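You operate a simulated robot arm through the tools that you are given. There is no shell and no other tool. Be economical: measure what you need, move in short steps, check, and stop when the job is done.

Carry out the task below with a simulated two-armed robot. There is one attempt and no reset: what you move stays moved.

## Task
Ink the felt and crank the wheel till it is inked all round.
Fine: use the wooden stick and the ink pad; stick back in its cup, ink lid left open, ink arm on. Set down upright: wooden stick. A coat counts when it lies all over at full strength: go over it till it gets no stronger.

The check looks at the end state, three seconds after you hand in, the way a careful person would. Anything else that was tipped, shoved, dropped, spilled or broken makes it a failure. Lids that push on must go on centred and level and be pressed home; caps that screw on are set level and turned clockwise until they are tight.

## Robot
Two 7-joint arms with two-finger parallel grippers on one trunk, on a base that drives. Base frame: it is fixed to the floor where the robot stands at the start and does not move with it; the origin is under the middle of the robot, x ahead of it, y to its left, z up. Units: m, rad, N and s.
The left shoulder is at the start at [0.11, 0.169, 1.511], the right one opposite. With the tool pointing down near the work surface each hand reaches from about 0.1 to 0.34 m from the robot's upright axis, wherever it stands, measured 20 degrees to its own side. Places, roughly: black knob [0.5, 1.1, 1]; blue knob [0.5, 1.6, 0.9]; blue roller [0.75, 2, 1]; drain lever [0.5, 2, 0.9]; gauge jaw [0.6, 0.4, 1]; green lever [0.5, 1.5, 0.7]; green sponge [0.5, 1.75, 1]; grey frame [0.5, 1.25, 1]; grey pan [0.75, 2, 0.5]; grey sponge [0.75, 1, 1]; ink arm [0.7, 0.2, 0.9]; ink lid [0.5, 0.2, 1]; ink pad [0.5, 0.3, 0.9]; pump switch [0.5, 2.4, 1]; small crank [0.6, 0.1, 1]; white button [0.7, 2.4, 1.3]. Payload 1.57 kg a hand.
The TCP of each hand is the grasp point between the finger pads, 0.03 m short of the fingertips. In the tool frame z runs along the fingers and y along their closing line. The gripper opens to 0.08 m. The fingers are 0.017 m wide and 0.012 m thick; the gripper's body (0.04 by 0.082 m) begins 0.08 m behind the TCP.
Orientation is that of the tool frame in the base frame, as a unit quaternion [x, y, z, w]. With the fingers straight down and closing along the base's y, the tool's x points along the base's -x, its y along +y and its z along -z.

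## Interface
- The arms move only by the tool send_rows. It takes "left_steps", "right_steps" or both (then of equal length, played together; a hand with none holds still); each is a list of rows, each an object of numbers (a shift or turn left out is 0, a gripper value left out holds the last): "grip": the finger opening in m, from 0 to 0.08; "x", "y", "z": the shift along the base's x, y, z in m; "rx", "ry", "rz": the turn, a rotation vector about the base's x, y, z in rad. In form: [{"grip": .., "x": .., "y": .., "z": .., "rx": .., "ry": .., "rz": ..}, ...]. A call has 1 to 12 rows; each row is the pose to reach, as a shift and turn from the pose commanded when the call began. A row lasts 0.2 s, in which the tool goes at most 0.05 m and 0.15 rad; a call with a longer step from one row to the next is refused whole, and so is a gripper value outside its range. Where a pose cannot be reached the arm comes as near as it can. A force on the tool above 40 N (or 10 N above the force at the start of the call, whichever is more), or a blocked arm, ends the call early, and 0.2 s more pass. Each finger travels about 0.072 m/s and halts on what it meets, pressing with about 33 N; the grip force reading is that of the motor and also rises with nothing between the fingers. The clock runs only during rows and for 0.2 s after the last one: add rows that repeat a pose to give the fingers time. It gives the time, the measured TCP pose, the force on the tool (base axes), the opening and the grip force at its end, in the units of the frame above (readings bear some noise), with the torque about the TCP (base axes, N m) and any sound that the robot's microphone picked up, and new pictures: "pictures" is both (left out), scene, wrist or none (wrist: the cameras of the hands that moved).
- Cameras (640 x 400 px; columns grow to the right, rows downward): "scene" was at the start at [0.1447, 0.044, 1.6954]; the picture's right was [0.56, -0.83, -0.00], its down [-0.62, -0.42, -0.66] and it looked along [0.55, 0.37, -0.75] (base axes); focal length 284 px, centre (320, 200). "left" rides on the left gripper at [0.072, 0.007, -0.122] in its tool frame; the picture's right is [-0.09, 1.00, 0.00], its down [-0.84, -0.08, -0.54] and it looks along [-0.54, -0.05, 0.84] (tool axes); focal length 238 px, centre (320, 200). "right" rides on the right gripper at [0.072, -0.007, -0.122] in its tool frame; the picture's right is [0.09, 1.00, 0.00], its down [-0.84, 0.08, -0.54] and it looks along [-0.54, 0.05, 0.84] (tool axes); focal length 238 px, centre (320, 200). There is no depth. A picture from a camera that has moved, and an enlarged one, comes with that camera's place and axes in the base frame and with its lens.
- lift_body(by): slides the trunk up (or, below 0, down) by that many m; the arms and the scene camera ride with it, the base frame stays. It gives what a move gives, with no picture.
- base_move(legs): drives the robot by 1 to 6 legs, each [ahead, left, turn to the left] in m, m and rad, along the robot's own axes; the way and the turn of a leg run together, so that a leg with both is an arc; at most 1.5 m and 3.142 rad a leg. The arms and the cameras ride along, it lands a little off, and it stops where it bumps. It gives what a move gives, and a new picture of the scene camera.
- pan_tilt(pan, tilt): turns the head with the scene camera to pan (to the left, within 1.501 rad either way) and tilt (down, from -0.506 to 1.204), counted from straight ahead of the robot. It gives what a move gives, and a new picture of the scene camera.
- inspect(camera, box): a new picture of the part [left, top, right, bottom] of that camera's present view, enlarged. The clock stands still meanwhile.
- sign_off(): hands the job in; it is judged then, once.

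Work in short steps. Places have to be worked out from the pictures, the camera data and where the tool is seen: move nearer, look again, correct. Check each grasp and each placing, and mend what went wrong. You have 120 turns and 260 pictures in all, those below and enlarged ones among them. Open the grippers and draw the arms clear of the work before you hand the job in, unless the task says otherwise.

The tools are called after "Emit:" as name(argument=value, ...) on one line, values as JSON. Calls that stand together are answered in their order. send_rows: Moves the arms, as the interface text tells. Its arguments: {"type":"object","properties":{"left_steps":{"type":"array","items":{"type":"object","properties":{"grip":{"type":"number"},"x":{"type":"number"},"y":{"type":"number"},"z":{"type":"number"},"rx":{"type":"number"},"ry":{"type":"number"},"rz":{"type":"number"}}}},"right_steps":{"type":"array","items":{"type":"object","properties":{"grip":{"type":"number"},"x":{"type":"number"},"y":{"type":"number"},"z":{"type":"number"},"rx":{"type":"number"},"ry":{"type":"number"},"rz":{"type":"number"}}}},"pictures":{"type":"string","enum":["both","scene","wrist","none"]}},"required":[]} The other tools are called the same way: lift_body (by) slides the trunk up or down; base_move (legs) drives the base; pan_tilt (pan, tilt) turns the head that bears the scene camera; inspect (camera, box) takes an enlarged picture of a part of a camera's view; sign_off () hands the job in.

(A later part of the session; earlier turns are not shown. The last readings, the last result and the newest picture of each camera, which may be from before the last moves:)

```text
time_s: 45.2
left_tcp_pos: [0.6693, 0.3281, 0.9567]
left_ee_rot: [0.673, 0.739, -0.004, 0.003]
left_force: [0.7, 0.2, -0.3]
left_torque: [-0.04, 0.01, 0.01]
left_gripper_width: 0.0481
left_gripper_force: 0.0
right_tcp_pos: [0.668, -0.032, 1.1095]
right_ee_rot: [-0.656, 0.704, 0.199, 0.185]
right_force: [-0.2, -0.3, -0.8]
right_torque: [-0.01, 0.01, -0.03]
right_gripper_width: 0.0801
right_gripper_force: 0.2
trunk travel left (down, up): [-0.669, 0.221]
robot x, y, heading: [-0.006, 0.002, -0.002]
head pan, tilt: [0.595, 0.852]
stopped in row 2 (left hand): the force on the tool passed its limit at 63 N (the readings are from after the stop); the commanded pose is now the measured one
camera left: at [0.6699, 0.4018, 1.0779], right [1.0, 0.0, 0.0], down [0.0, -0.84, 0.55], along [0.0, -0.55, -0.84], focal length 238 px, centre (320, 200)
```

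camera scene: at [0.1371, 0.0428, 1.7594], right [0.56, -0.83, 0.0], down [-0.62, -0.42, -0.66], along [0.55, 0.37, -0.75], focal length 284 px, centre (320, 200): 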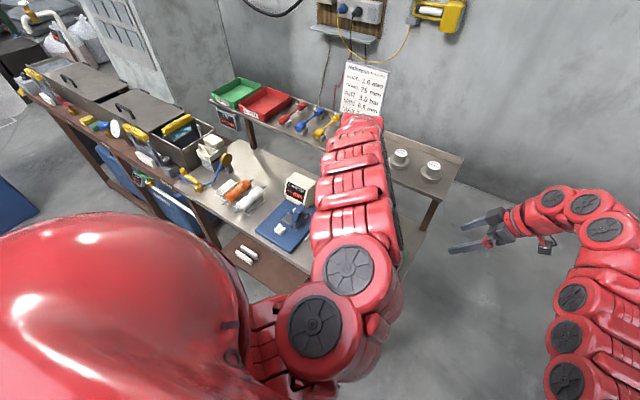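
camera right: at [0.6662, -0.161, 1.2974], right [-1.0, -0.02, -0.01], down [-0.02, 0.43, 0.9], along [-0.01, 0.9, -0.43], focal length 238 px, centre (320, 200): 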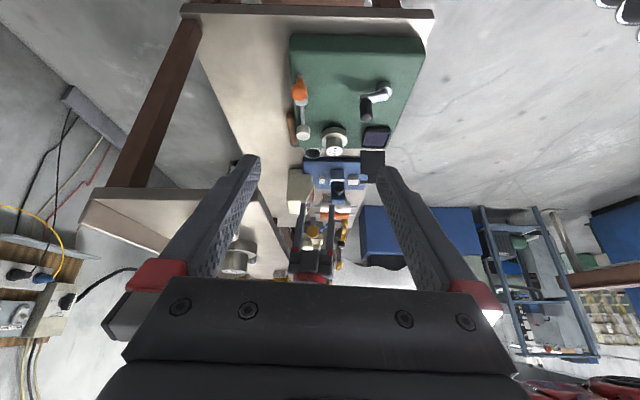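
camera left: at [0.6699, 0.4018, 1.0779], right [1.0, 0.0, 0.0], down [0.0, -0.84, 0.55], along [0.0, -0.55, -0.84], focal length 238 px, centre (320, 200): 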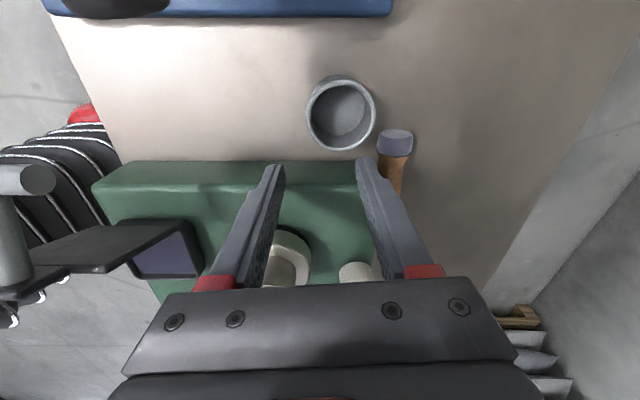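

Another contact at the shelf. View the arm's posture from the head.

Emit:
pan_tilt(pan=0.45, tilt=0.7)

Emit:
inspect(camera="right", box=[140, 130, 440, 310])

```text
time_s: 45.9
left_tcp_pos: [0.6692, 0.3269, 0.9573]
left_ee_rot: [0.673, 0.739, -0.003, 0.002]
left_force: [0.7, 0.6, 0.5]
left_torque: [0.01, 0.01, -0.02]
left_gripper_width: 0.0478
left_gripper_force: 0.1
right_tcp_pos: [0.6685, -0.0332, 1.1089]
right_ee_rot: [-0.655, 0.705, 0.199, 0.185]
right_force: [0.4, -0.9, -0.5]
right_torque: [-0.02, 0.02, -0.02]
right_gripper_width: 0.08
right_gripper_force: 0.1
trunk travel left (down, up): [-0.669, 0.221]
robot x, y, heading: [-0.0078, 0.0012, -0.0]
head pan, tilt: [0.45, 0.7]
camera scene: at [0.1493, 0.0362, 1.5517], right [0.44, -0.9, 0.0], down [-0.58, -0.28, -0.76], along [0.69, 0.33, -0.64], focal length 284 px, centre (320, 200)
```

scene: 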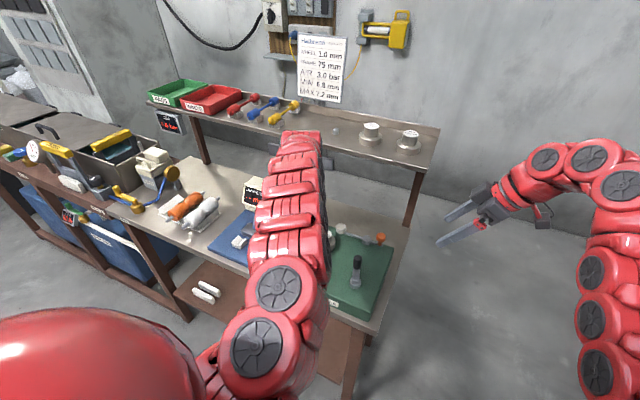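

```text
2.13 times, centred on (290, 220) of right
camera zoom: at [0.6706, -0.16, 1.1749], right [-1.0, -0.02, -0.01], down [-0.02, 0.43, 0.9], along [-0.01, 0.9, -0.43], focal length 508 px, centre (384, 157)
```

zoom: 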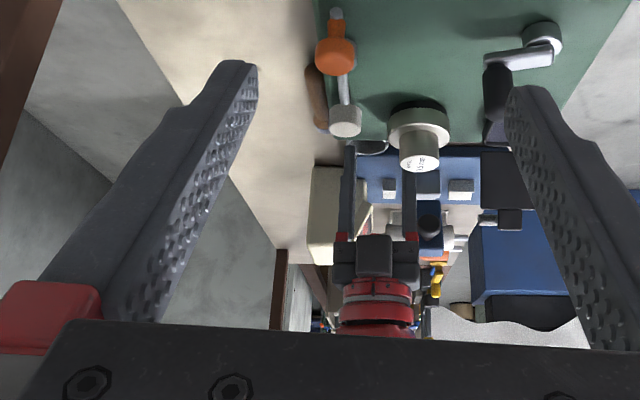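

The arm arches over and its wrist meets the shelf. I lower the trunk further so the forearm flattens, then approach with the hand tilted forward.

Emit:
send_rows(left_steps=[{"x": -0.02, "z": 0.03}, {"x": -0.02, "z": 0.07}, {"x": -0.02, "z": 0.11}], right_steps=[{"z": 0.03}, {"z": 0.07}, {"z": 0.1}], pictures="none")

Emit:
lift_body(by=-0.1)

Emit:
send_rows(left_steps=[{"z": 0.03}, {"z": 0.07}, {"z": 0.1}], right_steps=[{"z": 0.03}, {"z": 0.07}, {"z": 0.1}], pictures="none")

Emit:
lift_body(by=-0.1)

```text
time_s: 46.7
left_tcp_pos: [0.6498, 0.3258, 1.0693]
left_ee_rot: [0.674, 0.739, -0.003, 0.002]
left_force: [0.4, 0.2, 1.1]
left_torque: [0.02, -0.02, 0.0]
left_gripper_width: 0.048
left_gripper_force: 0.1
right_tcp_pos: [0.667, -0.0353, 1.2103]
right_ee_rot: [-0.655, 0.705, 0.199, 0.185]
right_force: [-0.9, 0.3, -0.2]
right_torque: [-0.03, -0.03, 0.02]
right_gripper_width: 0.0799
right_gripper_force: 0.1
trunk travel left (down, up): [-0.669, 0.221]
robot x, y, heading: [-0.0098, -0.0007, 0.002]
head pan, tilt: [0.45, 0.7]
```

```text
time_s: 48.0
left_tcp_pos: [0.6488, 0.3255, 0.9689]
left_ee_rot: [0.674, 0.739, -0.003, 0.002]
left_force: [0.4, 0.2, 0.3]
left_torque: [-0.02, -0.02, -0.02]
left_gripper_width: 0.0478
left_gripper_force: 0.0
right_tcp_pos: [0.6672, -0.0349, 1.1099]
right_ee_rot: [-0.655, 0.705, 0.199, 0.185]
right_force: [0.5, -0.1, -0.5]
right_torque: [-0.03, 0.01, 0.0]
right_gripper_width: 0.08
right_gripper_force: 0.1
trunk travel left (down, up): [-0.569, 0.321]
robot x, y, heading: [-0.0083, -0.0001, -0.001]
head pan, tilt: [0.45, 0.7]
```

```text
time_s: 48.9
left_tcp_pos: [0.6688, 0.3364, 1.0237]
left_ee_rot: [0.674, 0.739, -0.003, 0.002]
left_force: [0.7, 0.2, -0.2]
left_torque: [-0.04, 0.03, 0.0]
left_gripper_width: 0.0483
left_gripper_force: 0.0
left hand out of reach, approached as far as the arm can: row 2, 3
right_tcp_pos: [0.6317, -0.0252, 1.1263]
right_ee_rot: [-0.655, 0.705, 0.199, 0.187]
right_force: [-0.2, 1.0, -0.7]
right_torque: [-0.02, -0.02, 0.0]
right_gripper_width: 0.0798
right_gripper_force: 0.1
right hand out of reach, approached as far as the arm can: row 1, 2, 3
trunk travel left (down, up): [-0.569, 0.321]
robot x, y, heading: [-0.0088, 0.0012, 0.0]
head pan, tilt: [0.45, 0.7]
```

```text
time_s: 50.0
left_tcp_pos: [0.6704, 0.3349, 0.9421]
left_ee_rot: [0.675, 0.738, 0.005, 0.009]
left_force: [-5.9, -4.2, 16.5]
left_torque: [-0.06, -0.16, 0.12]
left_gripper_width: 0.0432
left_gripper_force: 0.0
right_tcp_pos: [0.6327, -0.0274, 1.0351]
right_ee_rot: [-0.656, 0.704, 0.198, 0.186]
right_force: [0.0, 0.1, 0.1]
right_torque: [-0.02, -0.01, 0.03]
right_gripper_width: 0.0799
right_gripper_force: 0.0
trunk travel left (down, up): [-0.478, 0.412]
robot x, y, heading: [-0.0075, -0.0005, 0.003]
head pan, tilt: [0.45, 0.7]
stopped: the force on the tool passed its limit at 48 N (the readings are from after the stop); the commanded pose is now the measured one
```

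The fingertip met the cup rim (so the rim is near z 0.91). Raise immediately and look.

Emit:
send_rows(left_steps=[{"z": 0.015}, {"z": 0.03, "y": -0.008}], pictures="both")

```text
time_s: 50.5
left_tcp_pos: [0.678, 0.336, 0.9425]
left_ee_rot: [0.674, 0.739, 0.005, 0.006]
left_force: [-0.2, -1.1, 0.4]
left_torque: [0.04, 0.0, -0.03]
left_gripper_width: 0.0481
left_gripper_force: 0.0
left hand out of reach, approached as far as the arm can: row 1, 2
right_tcp_pos: [0.6336, -0.0291, 1.0344]
right_ee_rot: [-0.655, 0.705, 0.199, 0.188]
right_force: [0.0, 0.2, 0.5]
right_torque: [0.02, -0.03, -0.03]
right_gripper_width: 0.0799
right_gripper_force: 0.0
trunk travel left (down, up): [-0.478, 0.412]
robot x, y, heading: [-0.0061, -0.0017, 0.0]
head pan, tilt: [0.45, 0.7]
camera scene: at [0.1491, 0.0351, 1.3608], right [0.44, -0.9, 0.0], down [-0.58, -0.28, -0.77], along [0.69, 0.33, -0.64], focal length 284 px, centre (320, 200)
camera left: at [0.6777, 0.4092, 1.0633], right [1.0, 0.0, 0.02], down [-0.01, -0.84, 0.54], along [0.01, -0.54, -0.84], focal length 238 px, centre (320, 200)
```

scene: 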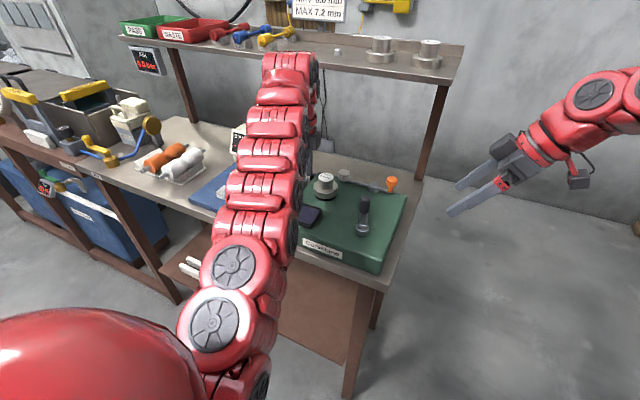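
left: 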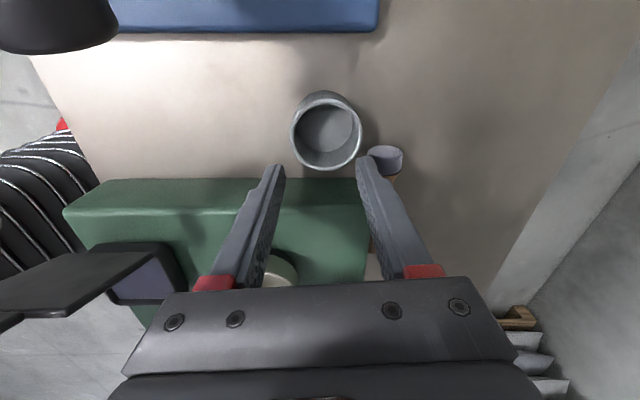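

The cup is unmoved. The low trunk is worse, so I lean the hand back toward the robot (ry −0.35) and then raise the trunk again.

Emit:
send_rows(left_steps=[{"ry": -0.12, "x": -0.01}, {"ry": -0.24, "x": -0.02, "z": 0.01}, {"ry": -0.35, "x": -0.02, "z": 0.01}], pictures="none")

Emit:
lift_body(by=0.08)

```text
time_s: 51.4
left_tcp_pos: [0.6627, 0.3242, 0.9541]
left_ee_rot: [0.661, 0.729, 0.122, 0.133]
left_force: [-4.3, 10.0, 3.3]
left_torque: [0.19, 0.31, -0.27]
left_gripper_width: 0.05
left_gripper_force: 1.1
left hand out of reach, approached as far as the arm can: row 3
right_tcp_pos: [0.6331, -0.0245, 1.0357]
right_ee_rot: [-0.656, 0.704, 0.199, 0.186]
right_force: [0.8, 0.3, -1.1]
right_torque: [-0.04, 0.03, -0.01]
right_gripper_width: 0.08
right_gripper_force: 0.0
trunk travel left (down, up): [-0.478, 0.412]
robot x, y, heading: [-0.0076, -0.0043, 0.003]
head pan, tilt: [0.45, 0.7]
```

```text
time_s: 52.5
left_tcp_pos: [0.6652, 0.3202, 1.0337]
left_ee_rot: [0.664, 0.726, 0.121, 0.134]
left_force: [-0.5, 0.8, -0.1]
left_torque: [0.0, 0.01, 0.03]
left_gripper_width: 0.048
left_gripper_force: 0.0
right_tcp_pos: [0.6332, -0.0274, 1.1146]
right_ee_rot: [-0.655, 0.704, 0.2, 0.186]
right_force: [0.5, 1.3, -0.3]
right_torque: [-0.03, -0.03, -0.02]
right_gripper_width: 0.0803
right_gripper_force: 0.0
trunk travel left (down, up): [-0.558, 0.332]
robot x, y, heading: [-0.008, -0.0051, 0.004]
head pan, tilt: [0.45, 0.7]
```

Free now. Approach under the shelf with the hand leaned: toward (0.725, 0.322, 0.965).

Emit:
send_rows(left_steps=[{"x": 0.015, "z": -0.02}, {"x": 0.03, "z": -0.04}, {"x": 0.045, "z": -0.06}, {"x": 0.06, "z": -0.07}], pictures="wrist")

```text
time_s: 53.7
left_tcp_pos: [0.72, 0.3218, 0.9726]
left_ee_rot: [0.661, 0.727, 0.126, 0.137]
left_force: [-19.1, -0.9, 25.7]
left_torque: [-0.22, 1.51, -0.08]
left_gripper_width: 0.0565
left_gripper_force: 4.0
right_tcp_pos: [0.6282, -0.0282, 1.1187]
right_ee_rot: [-0.655, 0.704, 0.198, 0.191]
right_force: [0.2, 0.5, 0.6]
right_torque: [-0.03, 0.0, 0.03]
right_gripper_width: 0.0798
right_gripper_force: 0.2
trunk travel left (down, up): [-0.558, 0.332]
robot x, y, heading: [-0.0095, -0.0014, 0.008]
head pan, tilt: [0.45, 0.7]
stopped in row 4 (left hand): the force on the tool passed its limit at 47 N (the readings are from after the stop); the commanded pose is now the measured one
camera left: at [0.6756, 0.3951, 1.0846], right [0.93, 0.0, 0.37], down [-0.2, -0.84, 0.5], along [0.31, -0.54, -0.78], focal length 238 px, centre (320, 200)
```

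left: 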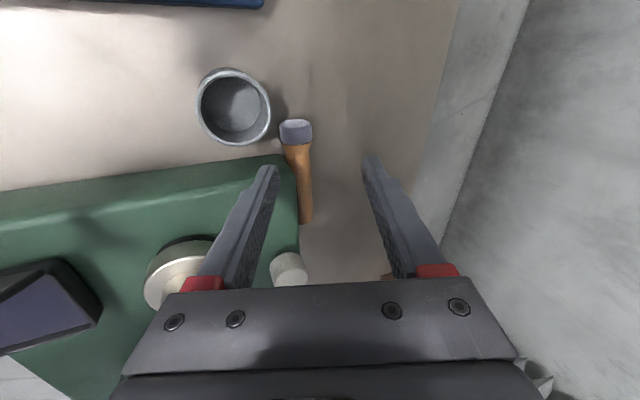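

Something touches the −x finger. Enlarge the wrist view to find out.

Emit:
inspect(camera="left", box=[180, 40, 460, 290])

Emit:
inspect(camera="right", box=[180, 40, 400, 260])

Emit:
inspect(camera="scene", box=[220, 20, 440, 220])

```text
1.60 times, centred on (320, 165) of left
camera zoom: at [0.6756, 0.3951, 1.0846], right [0.93, 0.0, 0.37], down [-0.2, -0.84, 0.5], along [0.31, -0.54, -0.78], focal length 381 px, centre (320, 256)
```

zoom: 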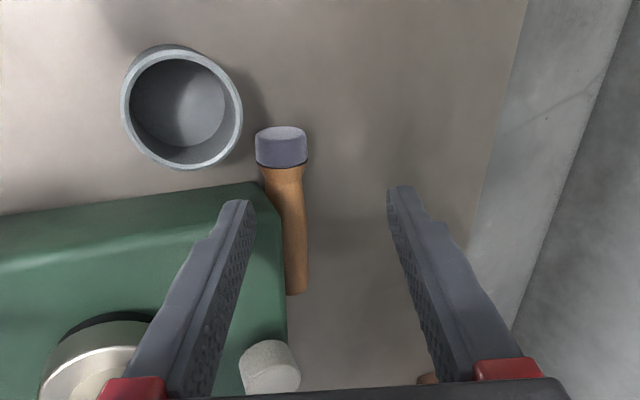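

```text
1.82 times, centred on (290, 150) of right
camera zoom: at [0.6284, -0.1551, 1.1846], right [-1.0, -0.02, -0.02], down [-0.02, 0.43, 0.9], along [-0.01, 0.9, -0.43], focal length 433 px, centre (374, 291)
```

zoom: 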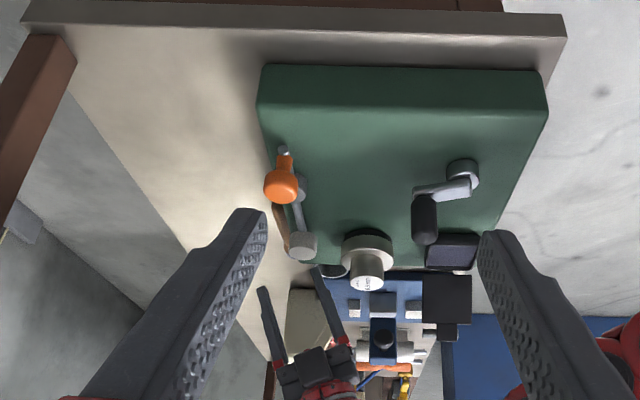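

```text
2.00 times, centred on (330, 120) of scene
camera zoom: at [0.1412, 0.0334, 1.4422], right [0.44, -0.9, 0.0], down [-0.58, -0.28, -0.77], along [0.69, 0.34, -0.64], focal length 567 px, centre (300, 360)
```

zoom: 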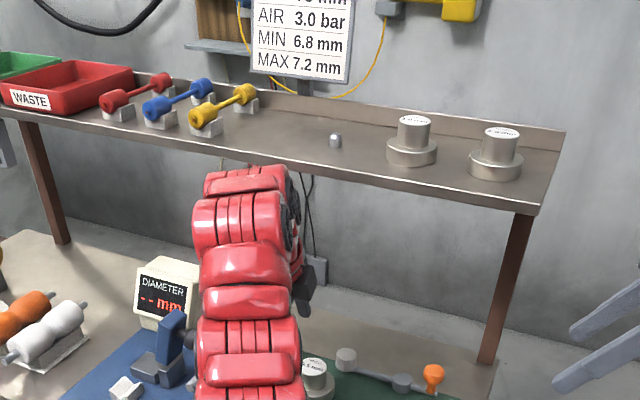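

The arm's arch, not the fingers, touches the shelf edge. Back off slightly, lean more (−0.5), narrow the opening, and come in lower.

Emit:
send_rows(left_steps=[{"x": -0.02, "z": 0.0, "grip": 0.042}, {"x": -0.03, "z": -0.005, "ry": -0.08}, {"x": -0.03, "z": -0.012, "ry": -0.13}, {"x": -0.02, "z": -0.018, "ry": -0.13}, {"x": -0.01, "z": -0.025, "ry": -0.13}, {"x": 0.0, "z": -0.035, "ry": -0.13}], pictures="wrist")

```text
time_s: 54.2
left_tcp_pos: [0.7047, 0.3208, 0.9672]
left_ee_rot: [0.661, 0.724, 0.133, 0.148]
left_force: [5.7, -0.5, 14.5]
left_torque: [-0.06, 0.03, 0.06]
left_gripper_width: 0.0329
left_gripper_force: 0.0
right_tcp_pos: [0.6325, -0.0275, 1.1154]
right_ee_rot: [-0.655, 0.705, 0.198, 0.187]
right_force: [0.1, -0.5, 0.4]
right_torque: [-0.01, -0.01, -0.01]
right_gripper_width: 0.08
right_gripper_force: 0.1
trunk travel left (down, up): [-0.558, 0.332]
robot x, y, heading: [-0.0044, -0.0038, 0.0]
head pan, tilt: [0.45, 0.7]
stopped in row 2 (left hand): the force on the tool passed its limit at 46 N (the readings are from after the stop); the commanded pose is now the measured one
camera left: at [0.6588, 0.3947, 1.0792], right [0.92, 0.0, 0.39], down [-0.21, -0.84, 0.5], along [0.33, -0.54, -0.77], focal length 238 px, centre (320, 200)
```

left: 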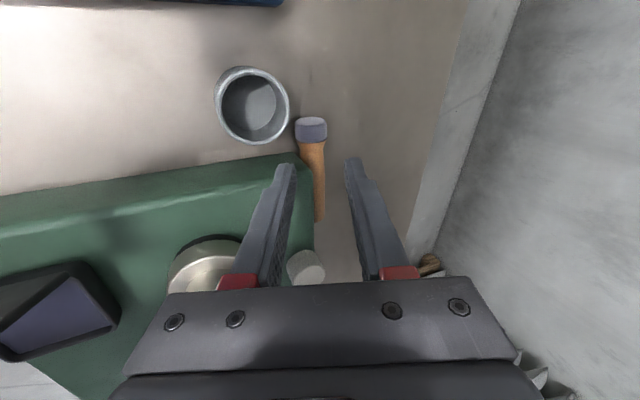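

I need to see what the left arm is touching; turn the right hand's camera level so it looks along +y at the arm and shelf.

Emit:
send_rows(right_steps=[{"rx": 0.13, "y": -0.03}, {"rx": 0.26, "y": -0.06}, {"rx": 0.39, "y": -0.08, "x": 0.02}], pictures="wrist")

Emit:
inspect(camera="right", box=[180, 100, 460, 280])

```text
time_s: 55.0
left_tcp_pos: [0.7049, 0.3218, 0.968]
left_ee_rot: [0.661, 0.724, 0.132, 0.148]
left_force: [6.7, 2.7, 15.1]
left_torque: [0.0, -0.05, 0.03]
left_gripper_width: 0.0308
left_gripper_force: 0.0
right_tcp_pos: [0.6518, -0.1091, 1.1158]
right_ee_rot: [-0.606, 0.652, 0.332, 0.311]
right_force: [0.0, 0.0, 0.0]
right_torque: [0.0, -0.01, 0.01]
right_gripper_width: 0.08
right_gripper_force: 0.1
trunk travel left (down, up): [-0.558, 0.332]
robot x, y, heading: [-0.0054, -0.0025, -0.001]
head pan, tilt: [0.45, 0.7]
camera right: at [0.6532, -0.2505, 1.1297], right [-1.0, -0.01, -0.02], down [-0.02, 0.05, 1.0], along [-0.01, 1.0, -0.05], focal length 238 px, centre (320, 200)
```

right: 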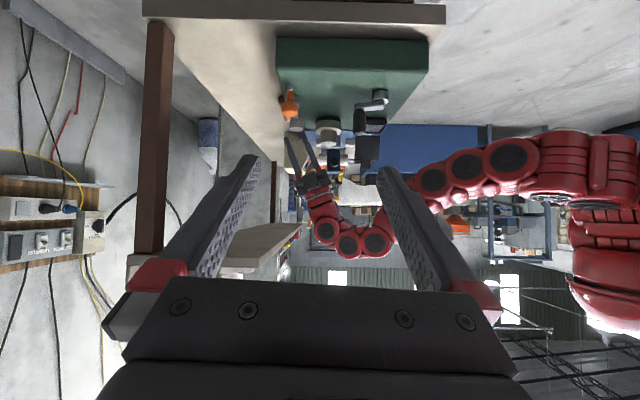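

```text
2.22 times, centred on (320, 190) of right
camera zoom: at [0.6532, -0.2505, 1.1297], right [-1.0, -0.01, -0.02], down [-0.02, 0.05, 1.0], along [-0.01, 1.0, -0.05], focal length 530 px, centre (320, 222)
```

zoom: 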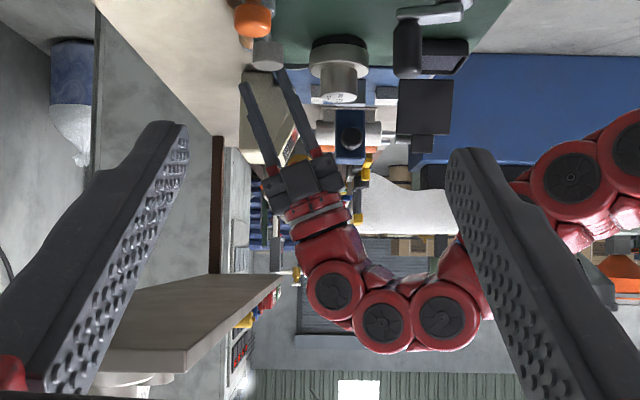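

The arm is clear of the shelf; the persistent 16 N must be at the fingers. Zoom tightly on the fingertips.

Emit:
inspect(camera="right", box=[270, 110, 350, 190])

Emit:
inspect(camera="left", box=[200, 80, 400, 290])

```text
5.00 times, centred on (310, 150) of right
camera zoom: at [0.6532, -0.2505, 1.1297], right [-1.0, -0.01, -0.02], down [-0.02, 0.05, 1.0], along [-0.01, 1.0, -0.05], focal length 1192 px, centre (370, 450)
```

zoom: 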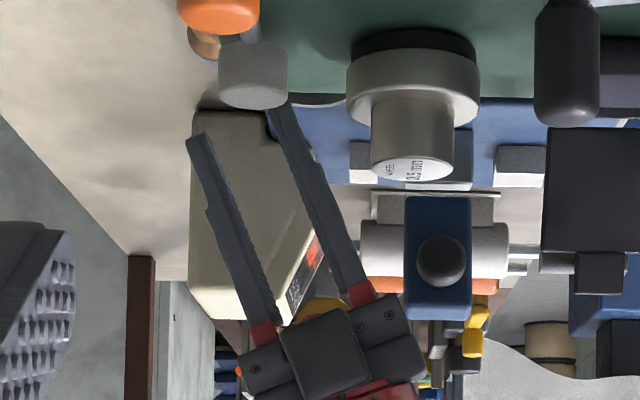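

```text
1.90 times, centred on (300, 185) of left
camera zoom: at [0.658, 0.3945, 1.079], right [0.92, 0.0, 0.39], down [-0.21, -0.84, 0.5], along [0.33, -0.54, -0.77], focal length 454 px, centre (358, 229)
```

zoom: 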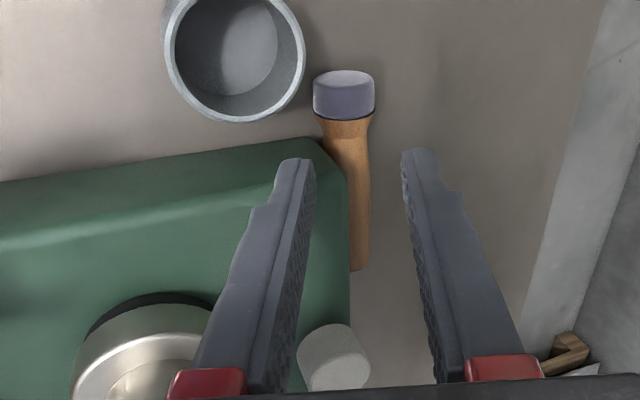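

The low −x finger has evidently caught the cup's rim (≈0.92). Rise and shift away from the cup.

Emit:
send_rows(left_steps=[{"z": 0.015, "y": -0.003}, {"z": 0.03, "y": -0.01, "grip": 0.045}, {"z": 0.03, "y": -0.01}], pictures="wrist")

```text
time_s: 55.8
left_tcp_pos: [0.7041, 0.3125, 0.9948]
left_ee_rot: [0.661, 0.724, 0.13, 0.147]
left_force: [0.5, -0.6, -0.5]
left_torque: [-0.04, -0.01, 0.0]
left_gripper_width: 0.045
left_gripper_force: 0.1
right_tcp_pos: [0.6532, -0.1066, 1.1158]
right_ee_rot: [-0.607, 0.652, 0.333, 0.309]
right_force: [0.1, -0.1, 0.5]
right_torque: [0.01, -0.03, -0.02]
right_gripper_width: 0.0799
right_gripper_force: 0.1
trunk travel left (down, up): [-0.558, 0.332]
robot x, y, heading: [-0.0091, 0.0004, 0.002]
head pan, tilt: [0.45, 0.7]
camera left: at [0.6581, 0.3861, 1.1062], right [0.92, 0.0, 0.38], down [-0.21, -0.84, 0.5], along [0.32, -0.55, -0.77], focal length 238 px, centre (320, 200)
```

left: 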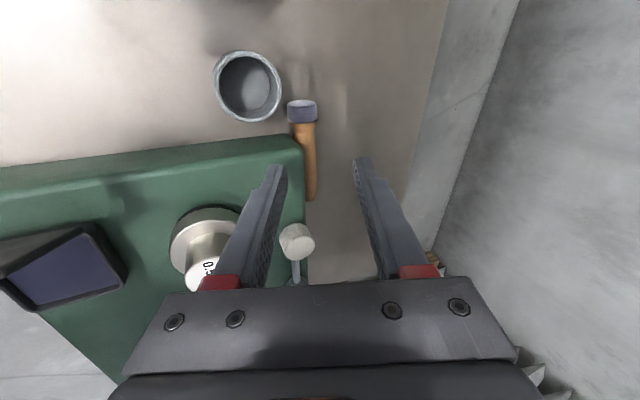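

Free, cup unmoved. Now go over the ferrule at (0.725, 0.328) with a 0.04 opening, still high, and check alignment.

Emit:
send_rows(left_steps=[{"x": 0.021, "grip": 0.04}, {"x": 0.021, "y": 0.0155, "z": -0.005}, {"x": 0.021, "y": 0.0155, "z": -0.025}, {"x": 0.021, "y": 0.0155, "z": -0.045}], pictures="wrist")

Emit:
inspect(camera="left", box=[200, 80, 400, 290])

```text
time_s: 56.8
left_tcp_pos: [0.7267, 0.328, 0.9497]
left_ee_rot: [0.661, 0.724, 0.131, 0.147]
left_force: [0.6, 1.3, 0.7]
left_torque: [0.01, 0.02, 0.01]
left_gripper_width: 0.0401
left_gripper_force: 0.1
right_tcp_pos: [0.6528, -0.1055, 1.1159]
right_ee_rot: [-0.607, 0.652, 0.332, 0.31]
right_force: [0.0, 0.4, 0.2]
right_torque: [-0.02, 0.04, 0.0]
right_gripper_width: 0.0801
right_gripper_force: 0.1
trunk travel left (down, up): [-0.558, 0.332]
robot x, y, heading: [-0.0078, -0.0051, -0.001]
head pan, tilt: [0.45, 0.7]
camera left: at [0.6806, 0.4025, 1.0616], right [0.92, 0.0, 0.39], down [-0.21, -0.84, 0.5], along [0.32, -0.55, -0.77], focal length 238 px, centre (320, 200)
```

left: 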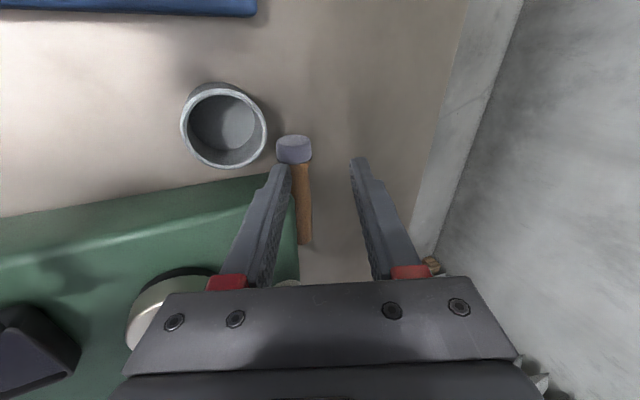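

```text
1.90 times, centred on (300, 185) of left
camera zoom: at [0.6806, 0.4025, 1.0616], right [0.92, 0.0, 0.39], down [-0.21, -0.84, 0.5], along [0.32, -0.55, -0.77], focal length 454 px, centre (358, 229)
```

zoom: 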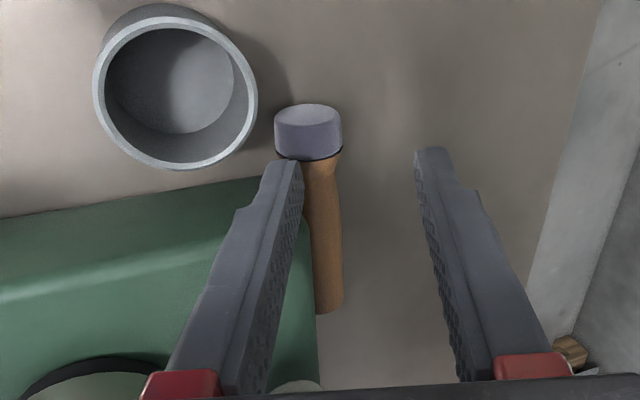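

Aligned: ferrule at x≈0.731, y 0.32–0.344. Descend vertically to z ≈ 0.909.

Emit:
send_rows(left_steps=[{"x": -0.004, "y": 0.001, "z": -0.015}, {"x": -0.0045, "y": 0.001, "z": -0.03}, {"x": -0.0045, "y": 0.001, "z": -0.04}], pictures="none")

Emit:
inspect(camera="left", box=[200, 80, 400, 290])

```text
time_s: 57.8
left_tcp_pos: [0.7206, 0.3275, 0.9195]
left_ee_rot: [0.66, 0.723, 0.139, 0.151]
left_force: [-8.3, -1.4, 29.3]
left_torque: [0.1, 0.79, 0.06]
left_gripper_width: 0.0371
left_gripper_force: 0.0
right_tcp_pos: [0.6486, -0.1081, 1.1185]
right_ee_rot: [-0.607, 0.651, 0.331, 0.313]
right_force: [0.7, -0.4, -0.4]
right_torque: [0.02, -0.01, 0.04]
right_gripper_width: 0.08
right_gripper_force: 0.1
trunk travel left (down, up): [-0.558, 0.332]
robot x, y, heading: [-0.0055, -0.0025, -0.001]
head pan, tilt: [0.45, 0.7]
stopped in row 3 (left hand): the force on the tool passed its limit at 44 N (the readings are from after the stop); the commanded pose is now the measured one
```

```text
1.90 times, centred on (300, 185) of left
camera zoom: at [0.6717, 0.4009, 1.0303], right [0.92, 0.0, 0.4], down [-0.22, -0.84, 0.49], along [0.34, -0.54, -0.77], focal length 454 px, centre (358, 229)
```

zoom: 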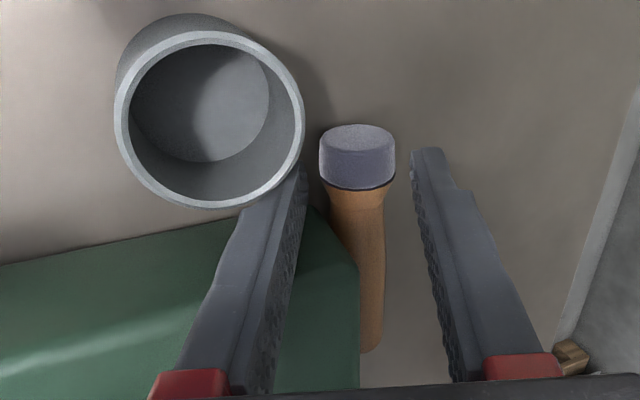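

The fingertip rests on the table and the stick lies right between the fingers. Raise 2 mm and close.

Emit:
send_rows(left_steps=[{"z": 0.003}, {"z": 0.003, "grip": 0.0}, {"z": 0.003}, {"z": 0.003}, {"z": 0.003}], pictures="wrist")

```text
time_s: 59.0
left_tcp_pos: [0.722, 0.3282, 0.9171]
left_ee_rot: [0.66, 0.724, 0.136, 0.149]
left_force: [-7.7, -1.6, 13.4]
left_torque: [-0.03, 0.25, 0.02]
left_gripper_width: 0.0261
left_gripper_force: 32.7
right_tcp_pos: [0.6506, -0.1074, 1.1177]
right_ee_rot: [-0.607, 0.652, 0.331, 0.311]
right_force: [-0.3, 0.5, 0.0]
right_torque: [-0.01, -0.01, 0.01]
right_gripper_width: 0.0799
right_gripper_force: 0.0
trunk travel left (down, up): [-0.558, 0.332]
robot x, y, heading: [-0.0099, 0.0028, 0.001]
head pan, tilt: [0.45, 0.7]
camera left: at [0.6733, 0.402, 1.0286], right [0.92, 0.0, 0.4], down [-0.21, -0.84, 0.5], along [0.33, -0.54, -0.77], focal length 238 px, centre (320, 200)
```

left: 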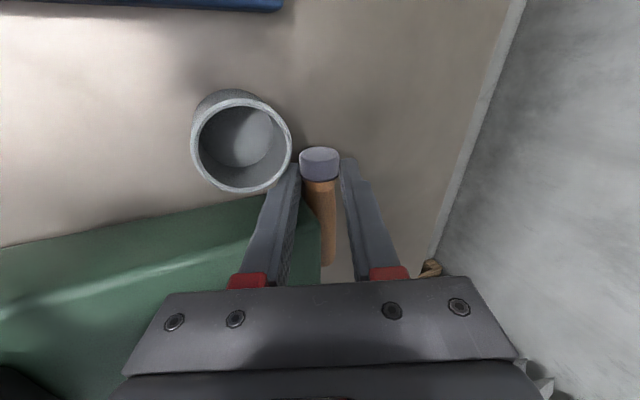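

Gripped at 26 mm on the ferrule. Lift 4 cm straight up and check.

Emit:
send_rows(left_steps=[{"z": 0.012}, {"z": 0.025}, {"z": 0.04}, {"z": 0.055}], pictures="wrist")

Emit:
inspect(camera="right", box=[240, 100, 400, 220])

```text
time_s: 60.0
left_tcp_pos: [0.7211, 0.3286, 0.9697]
left_ee_rot: [0.66, 0.724, 0.134, 0.15]
left_force: [-0.1, -0.5, 0.5]
left_torque: [0.0, -0.01, -0.01]
left_gripper_width: 0.0
left_gripper_force: 21.3
right_tcp_pos: [0.6518, -0.1058, 1.1161]
right_ee_rot: [-0.606, 0.652, 0.332, 0.311]
right_force: [1.0, -0.8, -0.1]
right_torque: [-0.01, 0.01, 0.04]
right_gripper_width: 0.0798
right_gripper_force: 0.0
trunk travel left (down, up): [-0.558, 0.332]
robot x, y, heading: [-0.0087, -0.0032, 0.001]
head pan, tilt: [0.45, 0.7]
camera left: at [0.6741, 0.4019, 1.0817], right [0.92, 0.0, 0.39], down [-0.21, -0.84, 0.5], along [0.33, -0.54, -0.77], focal length 238 px, centre (320, 200)
```

left: 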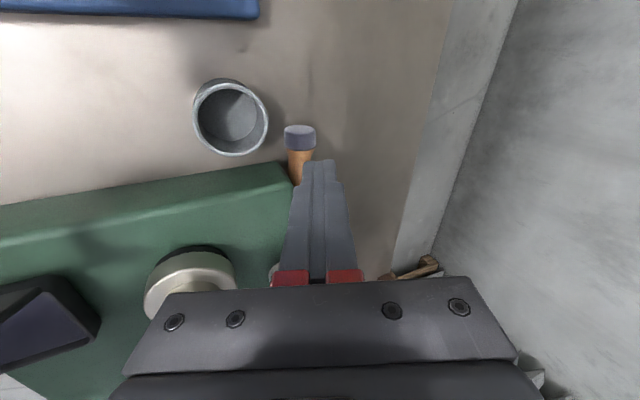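

```text
3.33 times, centred on (320, 160) of right
camera zoom: at [0.6535, -0.2488, 1.1295], right [-1.0, -0.01, -0.02], down [-0.02, 0.05, 1.0], along [-0.01, 1.0, -0.05], focal length 794 px, centre (320, 333)
```

zoom: 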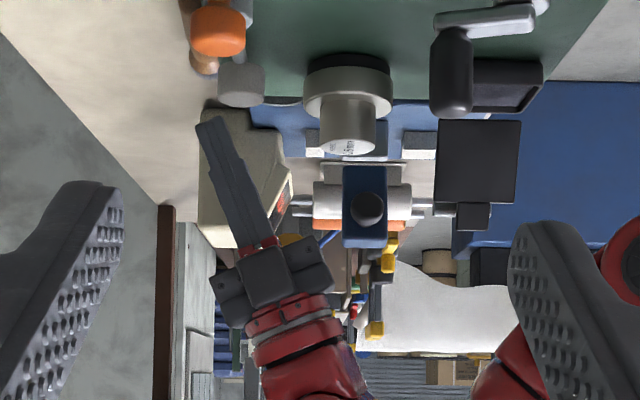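

It slipped off — the fingertips were too shallow (leaning too much). Reopen, reduce the lean to ~0.25 and go deeper.

Emit:
send_rows(left_steps=[{"ry": 0.07, "grip": 0.04}, {"ry": 0.135, "x": 0.004}, {"ry": 0.135, "x": 0.004}], pictures="none")

Emit:
inspect(camera="left", box=[200, 80, 400, 290])

```text
time_s: 60.8
left_tcp_pos: [0.726, 0.3285, 0.9711]
left_ee_rot: [0.668, 0.732, 0.09, 0.1]
left_force: [0.2, -0.5, 0.4]
left_torque: [0.0, 0.01, 0.0]
left_gripper_width: 0.0403
left_gripper_force: 0.0
right_tcp_pos: [0.6529, -0.108, 1.1166]
right_ee_rot: [-0.606, 0.652, 0.332, 0.311]
right_force: [-0.4, 0.6, -0.5]
right_torque: [0.04, 0.03, -0.01]
right_gripper_width: 0.08
right_gripper_force: 0.1
trunk travel left (down, up): [-0.558, 0.332]
robot x, y, heading: [-0.0089, -0.0015, 0.0]
head pan, tilt: [0.45, 0.7]
```

```text
1.90 times, centred on (300, 185) of left
camera zoom: at [0.6943, 0.4018, 1.0874], right [0.96, 0.0, 0.26], down [-0.14, -0.84, 0.52], along [0.22, -0.54, -0.81], focal length 454 px, centre (358, 229)
```

zoom: 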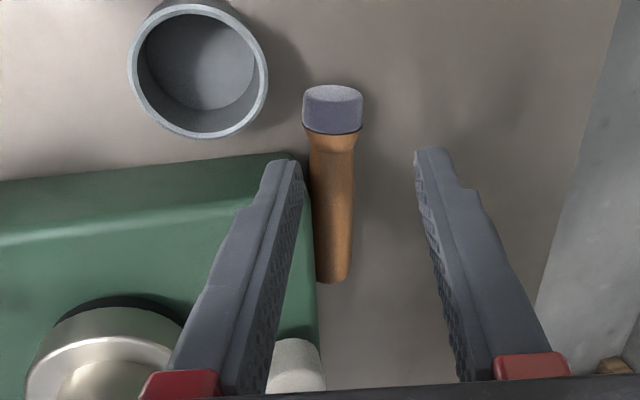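

Still no contact. Fine-shift to (0.729, 0.331) and descend to z 0.916.

Emit:
send_rows(left_steps=[{"x": 0.003, "y": 0.001, "z": -0.02}, {"x": 0.003, "y": 0.002, "z": -0.04}, {"x": 0.003, "y": 0.002, "z": -0.05}, {"x": 0.003, "y": 0.002, "z": -0.056}], pictures="none")

Emit:
inspect(camera="left", box=[200, 80, 400, 290])

```text
time_s: 61.8
left_tcp_pos: [0.7286, 0.3297, 0.9173]
left_ee_rot: [0.668, 0.732, 0.092, 0.1]
left_force: [0.3, -0.9, 5.9]
left_torque: [-0.05, 0.16, -0.01]
left_gripper_width: 0.0387
left_gripper_force: 0.1
right_tcp_pos: [0.6509, -0.1078, 1.1167]
right_ee_rot: [-0.606, 0.652, 0.332, 0.311]
right_force: [0.4, -0.4, 0.2]
right_torque: [-0.01, 0.01, -0.04]
right_gripper_width: 0.0802
right_gripper_force: 0.0
trunk travel left (down, up): [-0.558, 0.332]
robot x, y, heading: [-0.0099, -0.0013, -0.001]
head pan, tilt: [0.45, 0.7]
```

```text
1.90 times, centred on (300, 185) of left
camera zoom: at [0.6967, 0.4042, 1.0338], right [0.96, 0.0, 0.27], down [-0.15, -0.84, 0.52], along [0.23, -0.54, -0.81], focal length 454 px, centre (358, 229)
```

zoom: 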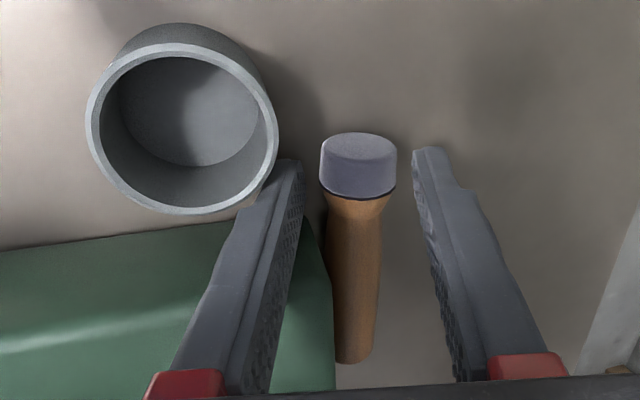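

Touching the table lightly at the right depth. Close and hold.

Emit:
send_rows(left_steps=[{"grip": 0.0}, {"z": -0.002}, {"z": -0.002}, {"z": -0.002}], pictures="none")

Emit:
send_rows(left_steps=[{"z": 0.005}, {"z": 0.012}, {"z": 0.02}, {"z": 0.03}], pictures="none")

Emit:
inspect(camera="left", box=[200, 80, 400, 290])

```text
time_s: 62.8
left_tcp_pos: [0.7291, 0.3311, 0.9159]
left_ee_rot: [0.667, 0.732, 0.093, 0.101]
left_force: [4.4, 4.5, 19.1]
left_torque: [0.13, -0.24, 0.02]
left_gripper_width: 0.0264
left_gripper_force: 33.1
right_tcp_pos: [0.6502, -0.1067, 1.1173]
right_ee_rot: [-0.606, 0.652, 0.332, 0.312]
right_force: [-0.4, 0.2, -0.6]
right_torque: [-0.02, -0.01, -0.02]
right_gripper_width: 0.0802
right_gripper_force: 0.1
trunk travel left (down, up): [-0.558, 0.332]
robot x, y, heading: [-0.0075, -0.003, -0.002]
head pan, tilt: [0.45, 0.7]
```

```text
time_s: 63.8
left_tcp_pos: [0.7293, 0.3294, 0.9405]
left_ee_rot: [0.669, 0.731, 0.089, 0.1]
left_force: [-0.3, 0.1, 0.3]
left_torque: [0.04, 0.04, 0.0]
left_gripper_width: 0.0263
left_gripper_force: 33.5
right_tcp_pos: [0.6526, -0.1079, 1.1144]
right_ee_rot: [-0.606, 0.653, 0.331, 0.311]
right_force: [0.0, -0.2, 0.0]
right_torque: [-0.02, 0.01, 0.0]
right_gripper_width: 0.0799
right_gripper_force: 0.3
trunk travel left (down, up): [-0.558, 0.332]
robot x, y, heading: [-0.0062, 0.0019, -0.003]
head pan, tilt: [0.45, 0.7]
```

```text
1.90 times, centred on (300, 185) of left
camera zoom: at [0.6979, 0.4038, 1.0581], right [0.96, 0.0, 0.27], down [-0.14, -0.84, 0.52], along [0.22, -0.54, -0.81], focal length 454 px, centre (358, 229)
```

zoom: 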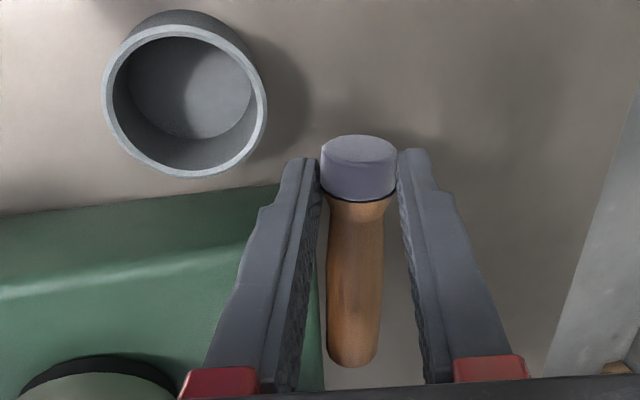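

The stick is held by its ferrule. Carry it diagonally up and out from under the shelf.

Emit:
send_rows(left_steps=[{"x": -0.008, "z": 0.02}, {"x": -0.016, "z": 0.04}, {"x": -0.03, "z": 0.055}, {"x": -0.05, "z": 0.065}], pictures="none")

Emit:
lift_body(by=0.1)

Emit:
send_rows(left_steps=[{"x": -0.015, "y": -0.03}, {"x": -0.03, "y": -0.06}, {"x": -0.045, "y": -0.09}, {"x": -0.06, "y": -0.12}], right_steps=[{"rx": 0.12}, {"rx": 0.24}, {"rx": 0.34}, {"rx": 0.4}], pictures="both")

```text
time_s: 64.8
left_tcp_pos: [0.6782, 0.3304, 1.0087]
left_ee_rot: [0.667, 0.732, 0.09, 0.101]
left_force: [0.8, -0.2, -0.7]
left_torque: [0.05, -0.01, 0.01]
left_gripper_width: 0.0261
left_gripper_force: 32.8
right_tcp_pos: [0.6508, -0.107, 1.1161]
right_ee_rot: [-0.607, 0.652, 0.333, 0.311]
right_force: [0.1, 0.2, 0.1]
right_torque: [-0.03, -0.01, 0.0]
right_gripper_width: 0.08
right_gripper_force: 0.0
trunk travel left (down, up): [-0.558, 0.332]
robot x, y, heading: [-0.0104, 0.0002, 0.005]
head pan, tilt: [0.45, 0.7]
```

```text
time_s: 66.1
left_tcp_pos: [0.6789, 0.3307, 1.1087]
left_ee_rot: [0.667, 0.733, 0.09, 0.1]
left_force: [0.7, -0.5, -0.6]
left_torque: [0.01, 0.02, -0.03]
left_gripper_width: 0.0263
left_gripper_force: 33.7
right_tcp_pos: [0.6531, -0.1068, 1.2156]
right_ee_rot: [-0.607, 0.653, 0.331, 0.31]
right_force: [-0.8, -0.7, -0.1]
right_torque: [0.02, -0.04, -0.01]
right_gripper_width: 0.0799
right_gripper_force: 0.0
trunk travel left (down, up): [-0.658, 0.232]
robot x, y, heading: [-0.005, 0.0009, -0.001]
head pan, tilt: [0.45, 0.7]
```

```text
time_s: 67.1
left_tcp_pos: [0.6585, 0.2913, 1.1084]
left_ee_rot: [0.667, 0.733, 0.089, 0.099]
left_force: [-0.1, -0.4, -0.4]
left_torque: [0.0, -0.01, 0.0]
left_gripper_width: 0.0263
left_gripper_force: 33.1
left hand out of reach, approached as far as the arm can: row 2, 3, 4
right_tcp_pos: [0.6525, -0.1074, 1.2154]
right_ee_rot: [-0.532, 0.573, 0.455, 0.425]
right_force: [0.7, 0.2, 0.0]
right_torque: [-0.02, -0.01, -0.01]
right_gripper_width: 0.08
right_gripper_force: 0.1
trunk travel left (down, up): [-0.658, 0.232]
robot x, y, heading: [-0.0105, -0.0022, 0.002]
head pan, tilt: [0.45, 0.7]
camera scene: at [0.1482, 0.0355, 1.541], right [0.44, -0.9, 0.0], down [-0.58, -0.28, -0.77], along [0.69, 0.33, -0.64], focal length 284 px, centre (320, 200)
camera right: at [0.6538, -0.2431, 1.1725], right [-1.0, 0.0, -0.02], down [-0.02, -0.34, 0.94], along [-0.01, 0.94, 0.34], focal length 238 px, centre (320, 200)
camera left: at [0.6267, 0.364, 1.225], right [0.96, 0.0, 0.27], down [-0.14, -0.84, 0.52], along [0.22, -0.54, -0.81], focal length 238 px, centre (320, 200)
```

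scene: 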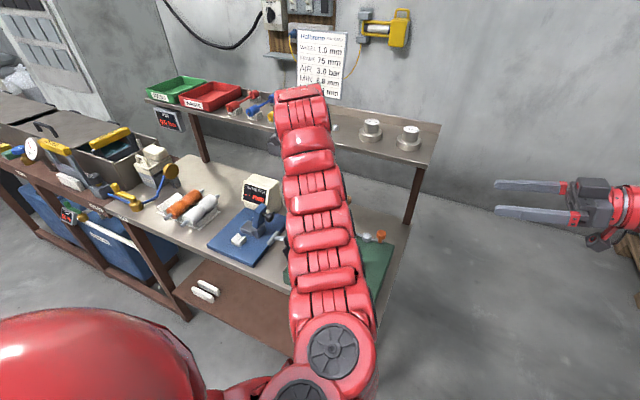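
right: 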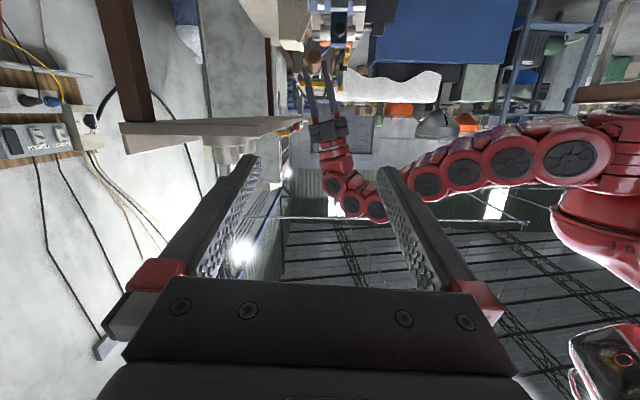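
left: 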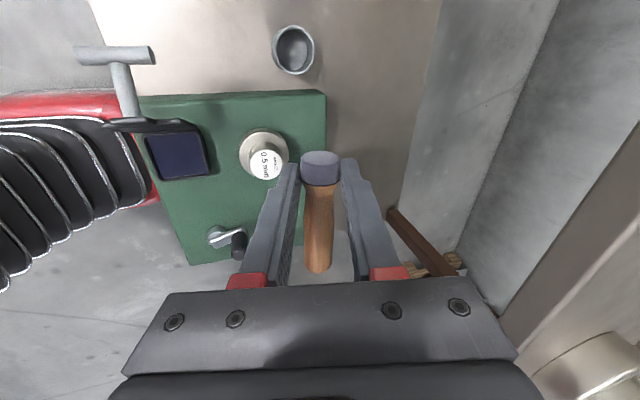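

Left is at its inner limit holding the stick horizontally along y (handle toward −y). Bring the right hand, pointing +y, toward the handle for a handover.

Emit:
send_rows(right_steps=[{"z": -0.04}, {"z": -0.08}, {"z": -0.12, "y": 0.02}, {"z": -0.12, "y": 0.06}, {"z": -0.12, "y": 0.11}, {"z": -0.12, "y": 0.16}, {"z": -0.12, "y": 0.2}, {"z": -0.12, "y": 0.23}], pictures="wrist")

```text
time_s: 68.9
left_tcp_pos: [0.658, 0.2933, 1.107]
left_ee_rot: [0.667, 0.733, 0.09, 0.1]
left_force: [-0.1, 0.0, -0.5]
left_torque: [-0.02, 0.0, -0.01]
left_gripper_width: 0.0261
left_gripper_force: 32.9
right_tcp_pos: [0.6522, 0.1242, 1.0951]
right_ee_rot: [-0.533, 0.574, 0.455, 0.424]
right_force: [-0.7, -0.3, 0.3]
right_torque: [0.04, 0.0, 0.0]
right_gripper_width: 0.0799
right_gripper_force: 0.1
trunk travel left (down, up): [-0.658, 0.232]
robot x, y, heading: [-0.0076, -0.0019, -0.001]
head pan, tilt: [0.45, 0.7]
camera right: at [0.6527, -0.012, 1.0532], right [-1.0, 0.0, -0.02], down [-0.02, -0.34, 0.94], along [-0.01, 0.94, 0.34], focal length 238 px, centre (320, 200)
```

right: 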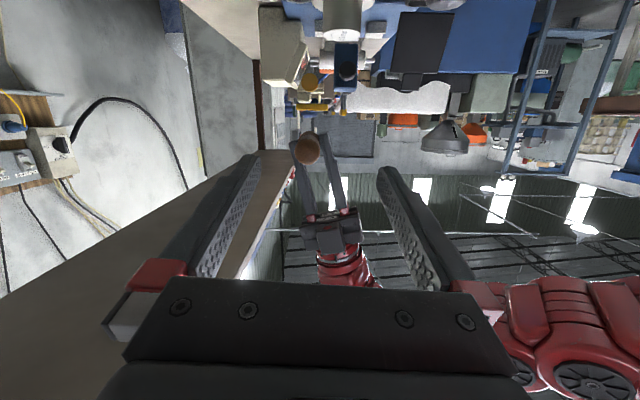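

The handle end is at (0.664, 0.225, 1.084), straight ahead of the right fingers. Advance to put the handle between them.

Emit:
send_rows(right_steps=[{"x": 0.012, "z": -0.008, "y": 0.02, "grip": 0.06}, {"x": 0.012, "z": -0.008, "y": 0.055}, {"x": 0.012, "z": -0.008, "y": 0.085}], pictures="wrist")

Emit:
inspect(camera="left", box=[200, 100, 440, 300])

```text
time_s: 69.7
left_tcp_pos: [0.6591, 0.2918, 1.1072]
left_ee_rot: [0.668, 0.732, 0.089, 0.098]
left_force: [0.3, 1.0, 0.0]
left_torque: [0.02, -0.01, -0.01]
left_gripper_width: 0.0262
left_gripper_force: 33.1
right_tcp_pos: [0.6641, 0.2096, 1.0897]
right_ee_rot: [-0.533, 0.575, 0.454, 0.425]
right_force: [0.2, 0.2, 1.0]
right_torque: [0.05, 0.04, 0.04]
right_gripper_width: 0.0602
right_gripper_force: 0.0
trunk travel left (down, up): [-0.658, 0.232]
robot x, y, heading: [-0.0078, 0.0006, 0.004]
head pan, tilt: [0.45, 0.7]
camera right: at [0.6657, 0.0725, 1.0463], right [-1.0, 0.0, -0.02], down [-0.02, -0.34, 0.94], along [-0.01, 0.94, 0.34], focal length 238 px, centre (320, 200)
```

right: 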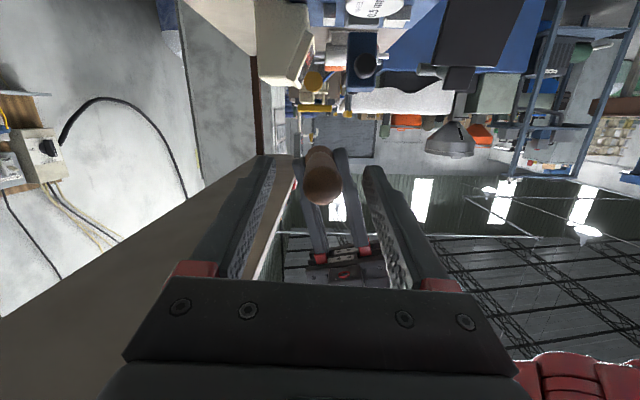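

```text
2.00 times, centred on (320, 200) of left
camera zoom: at [0.6268, 0.3653, 1.2246], right [0.96, 0.0, 0.27], down [-0.14, -0.84, 0.52], along [0.22, -0.54, -0.81], focal length 477 px, centre (320, 200)
```

zoom: 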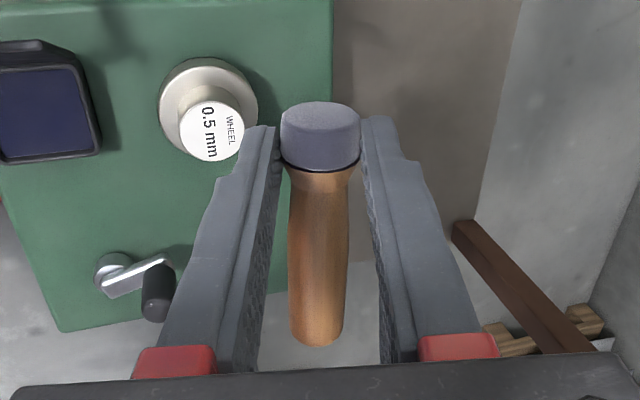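

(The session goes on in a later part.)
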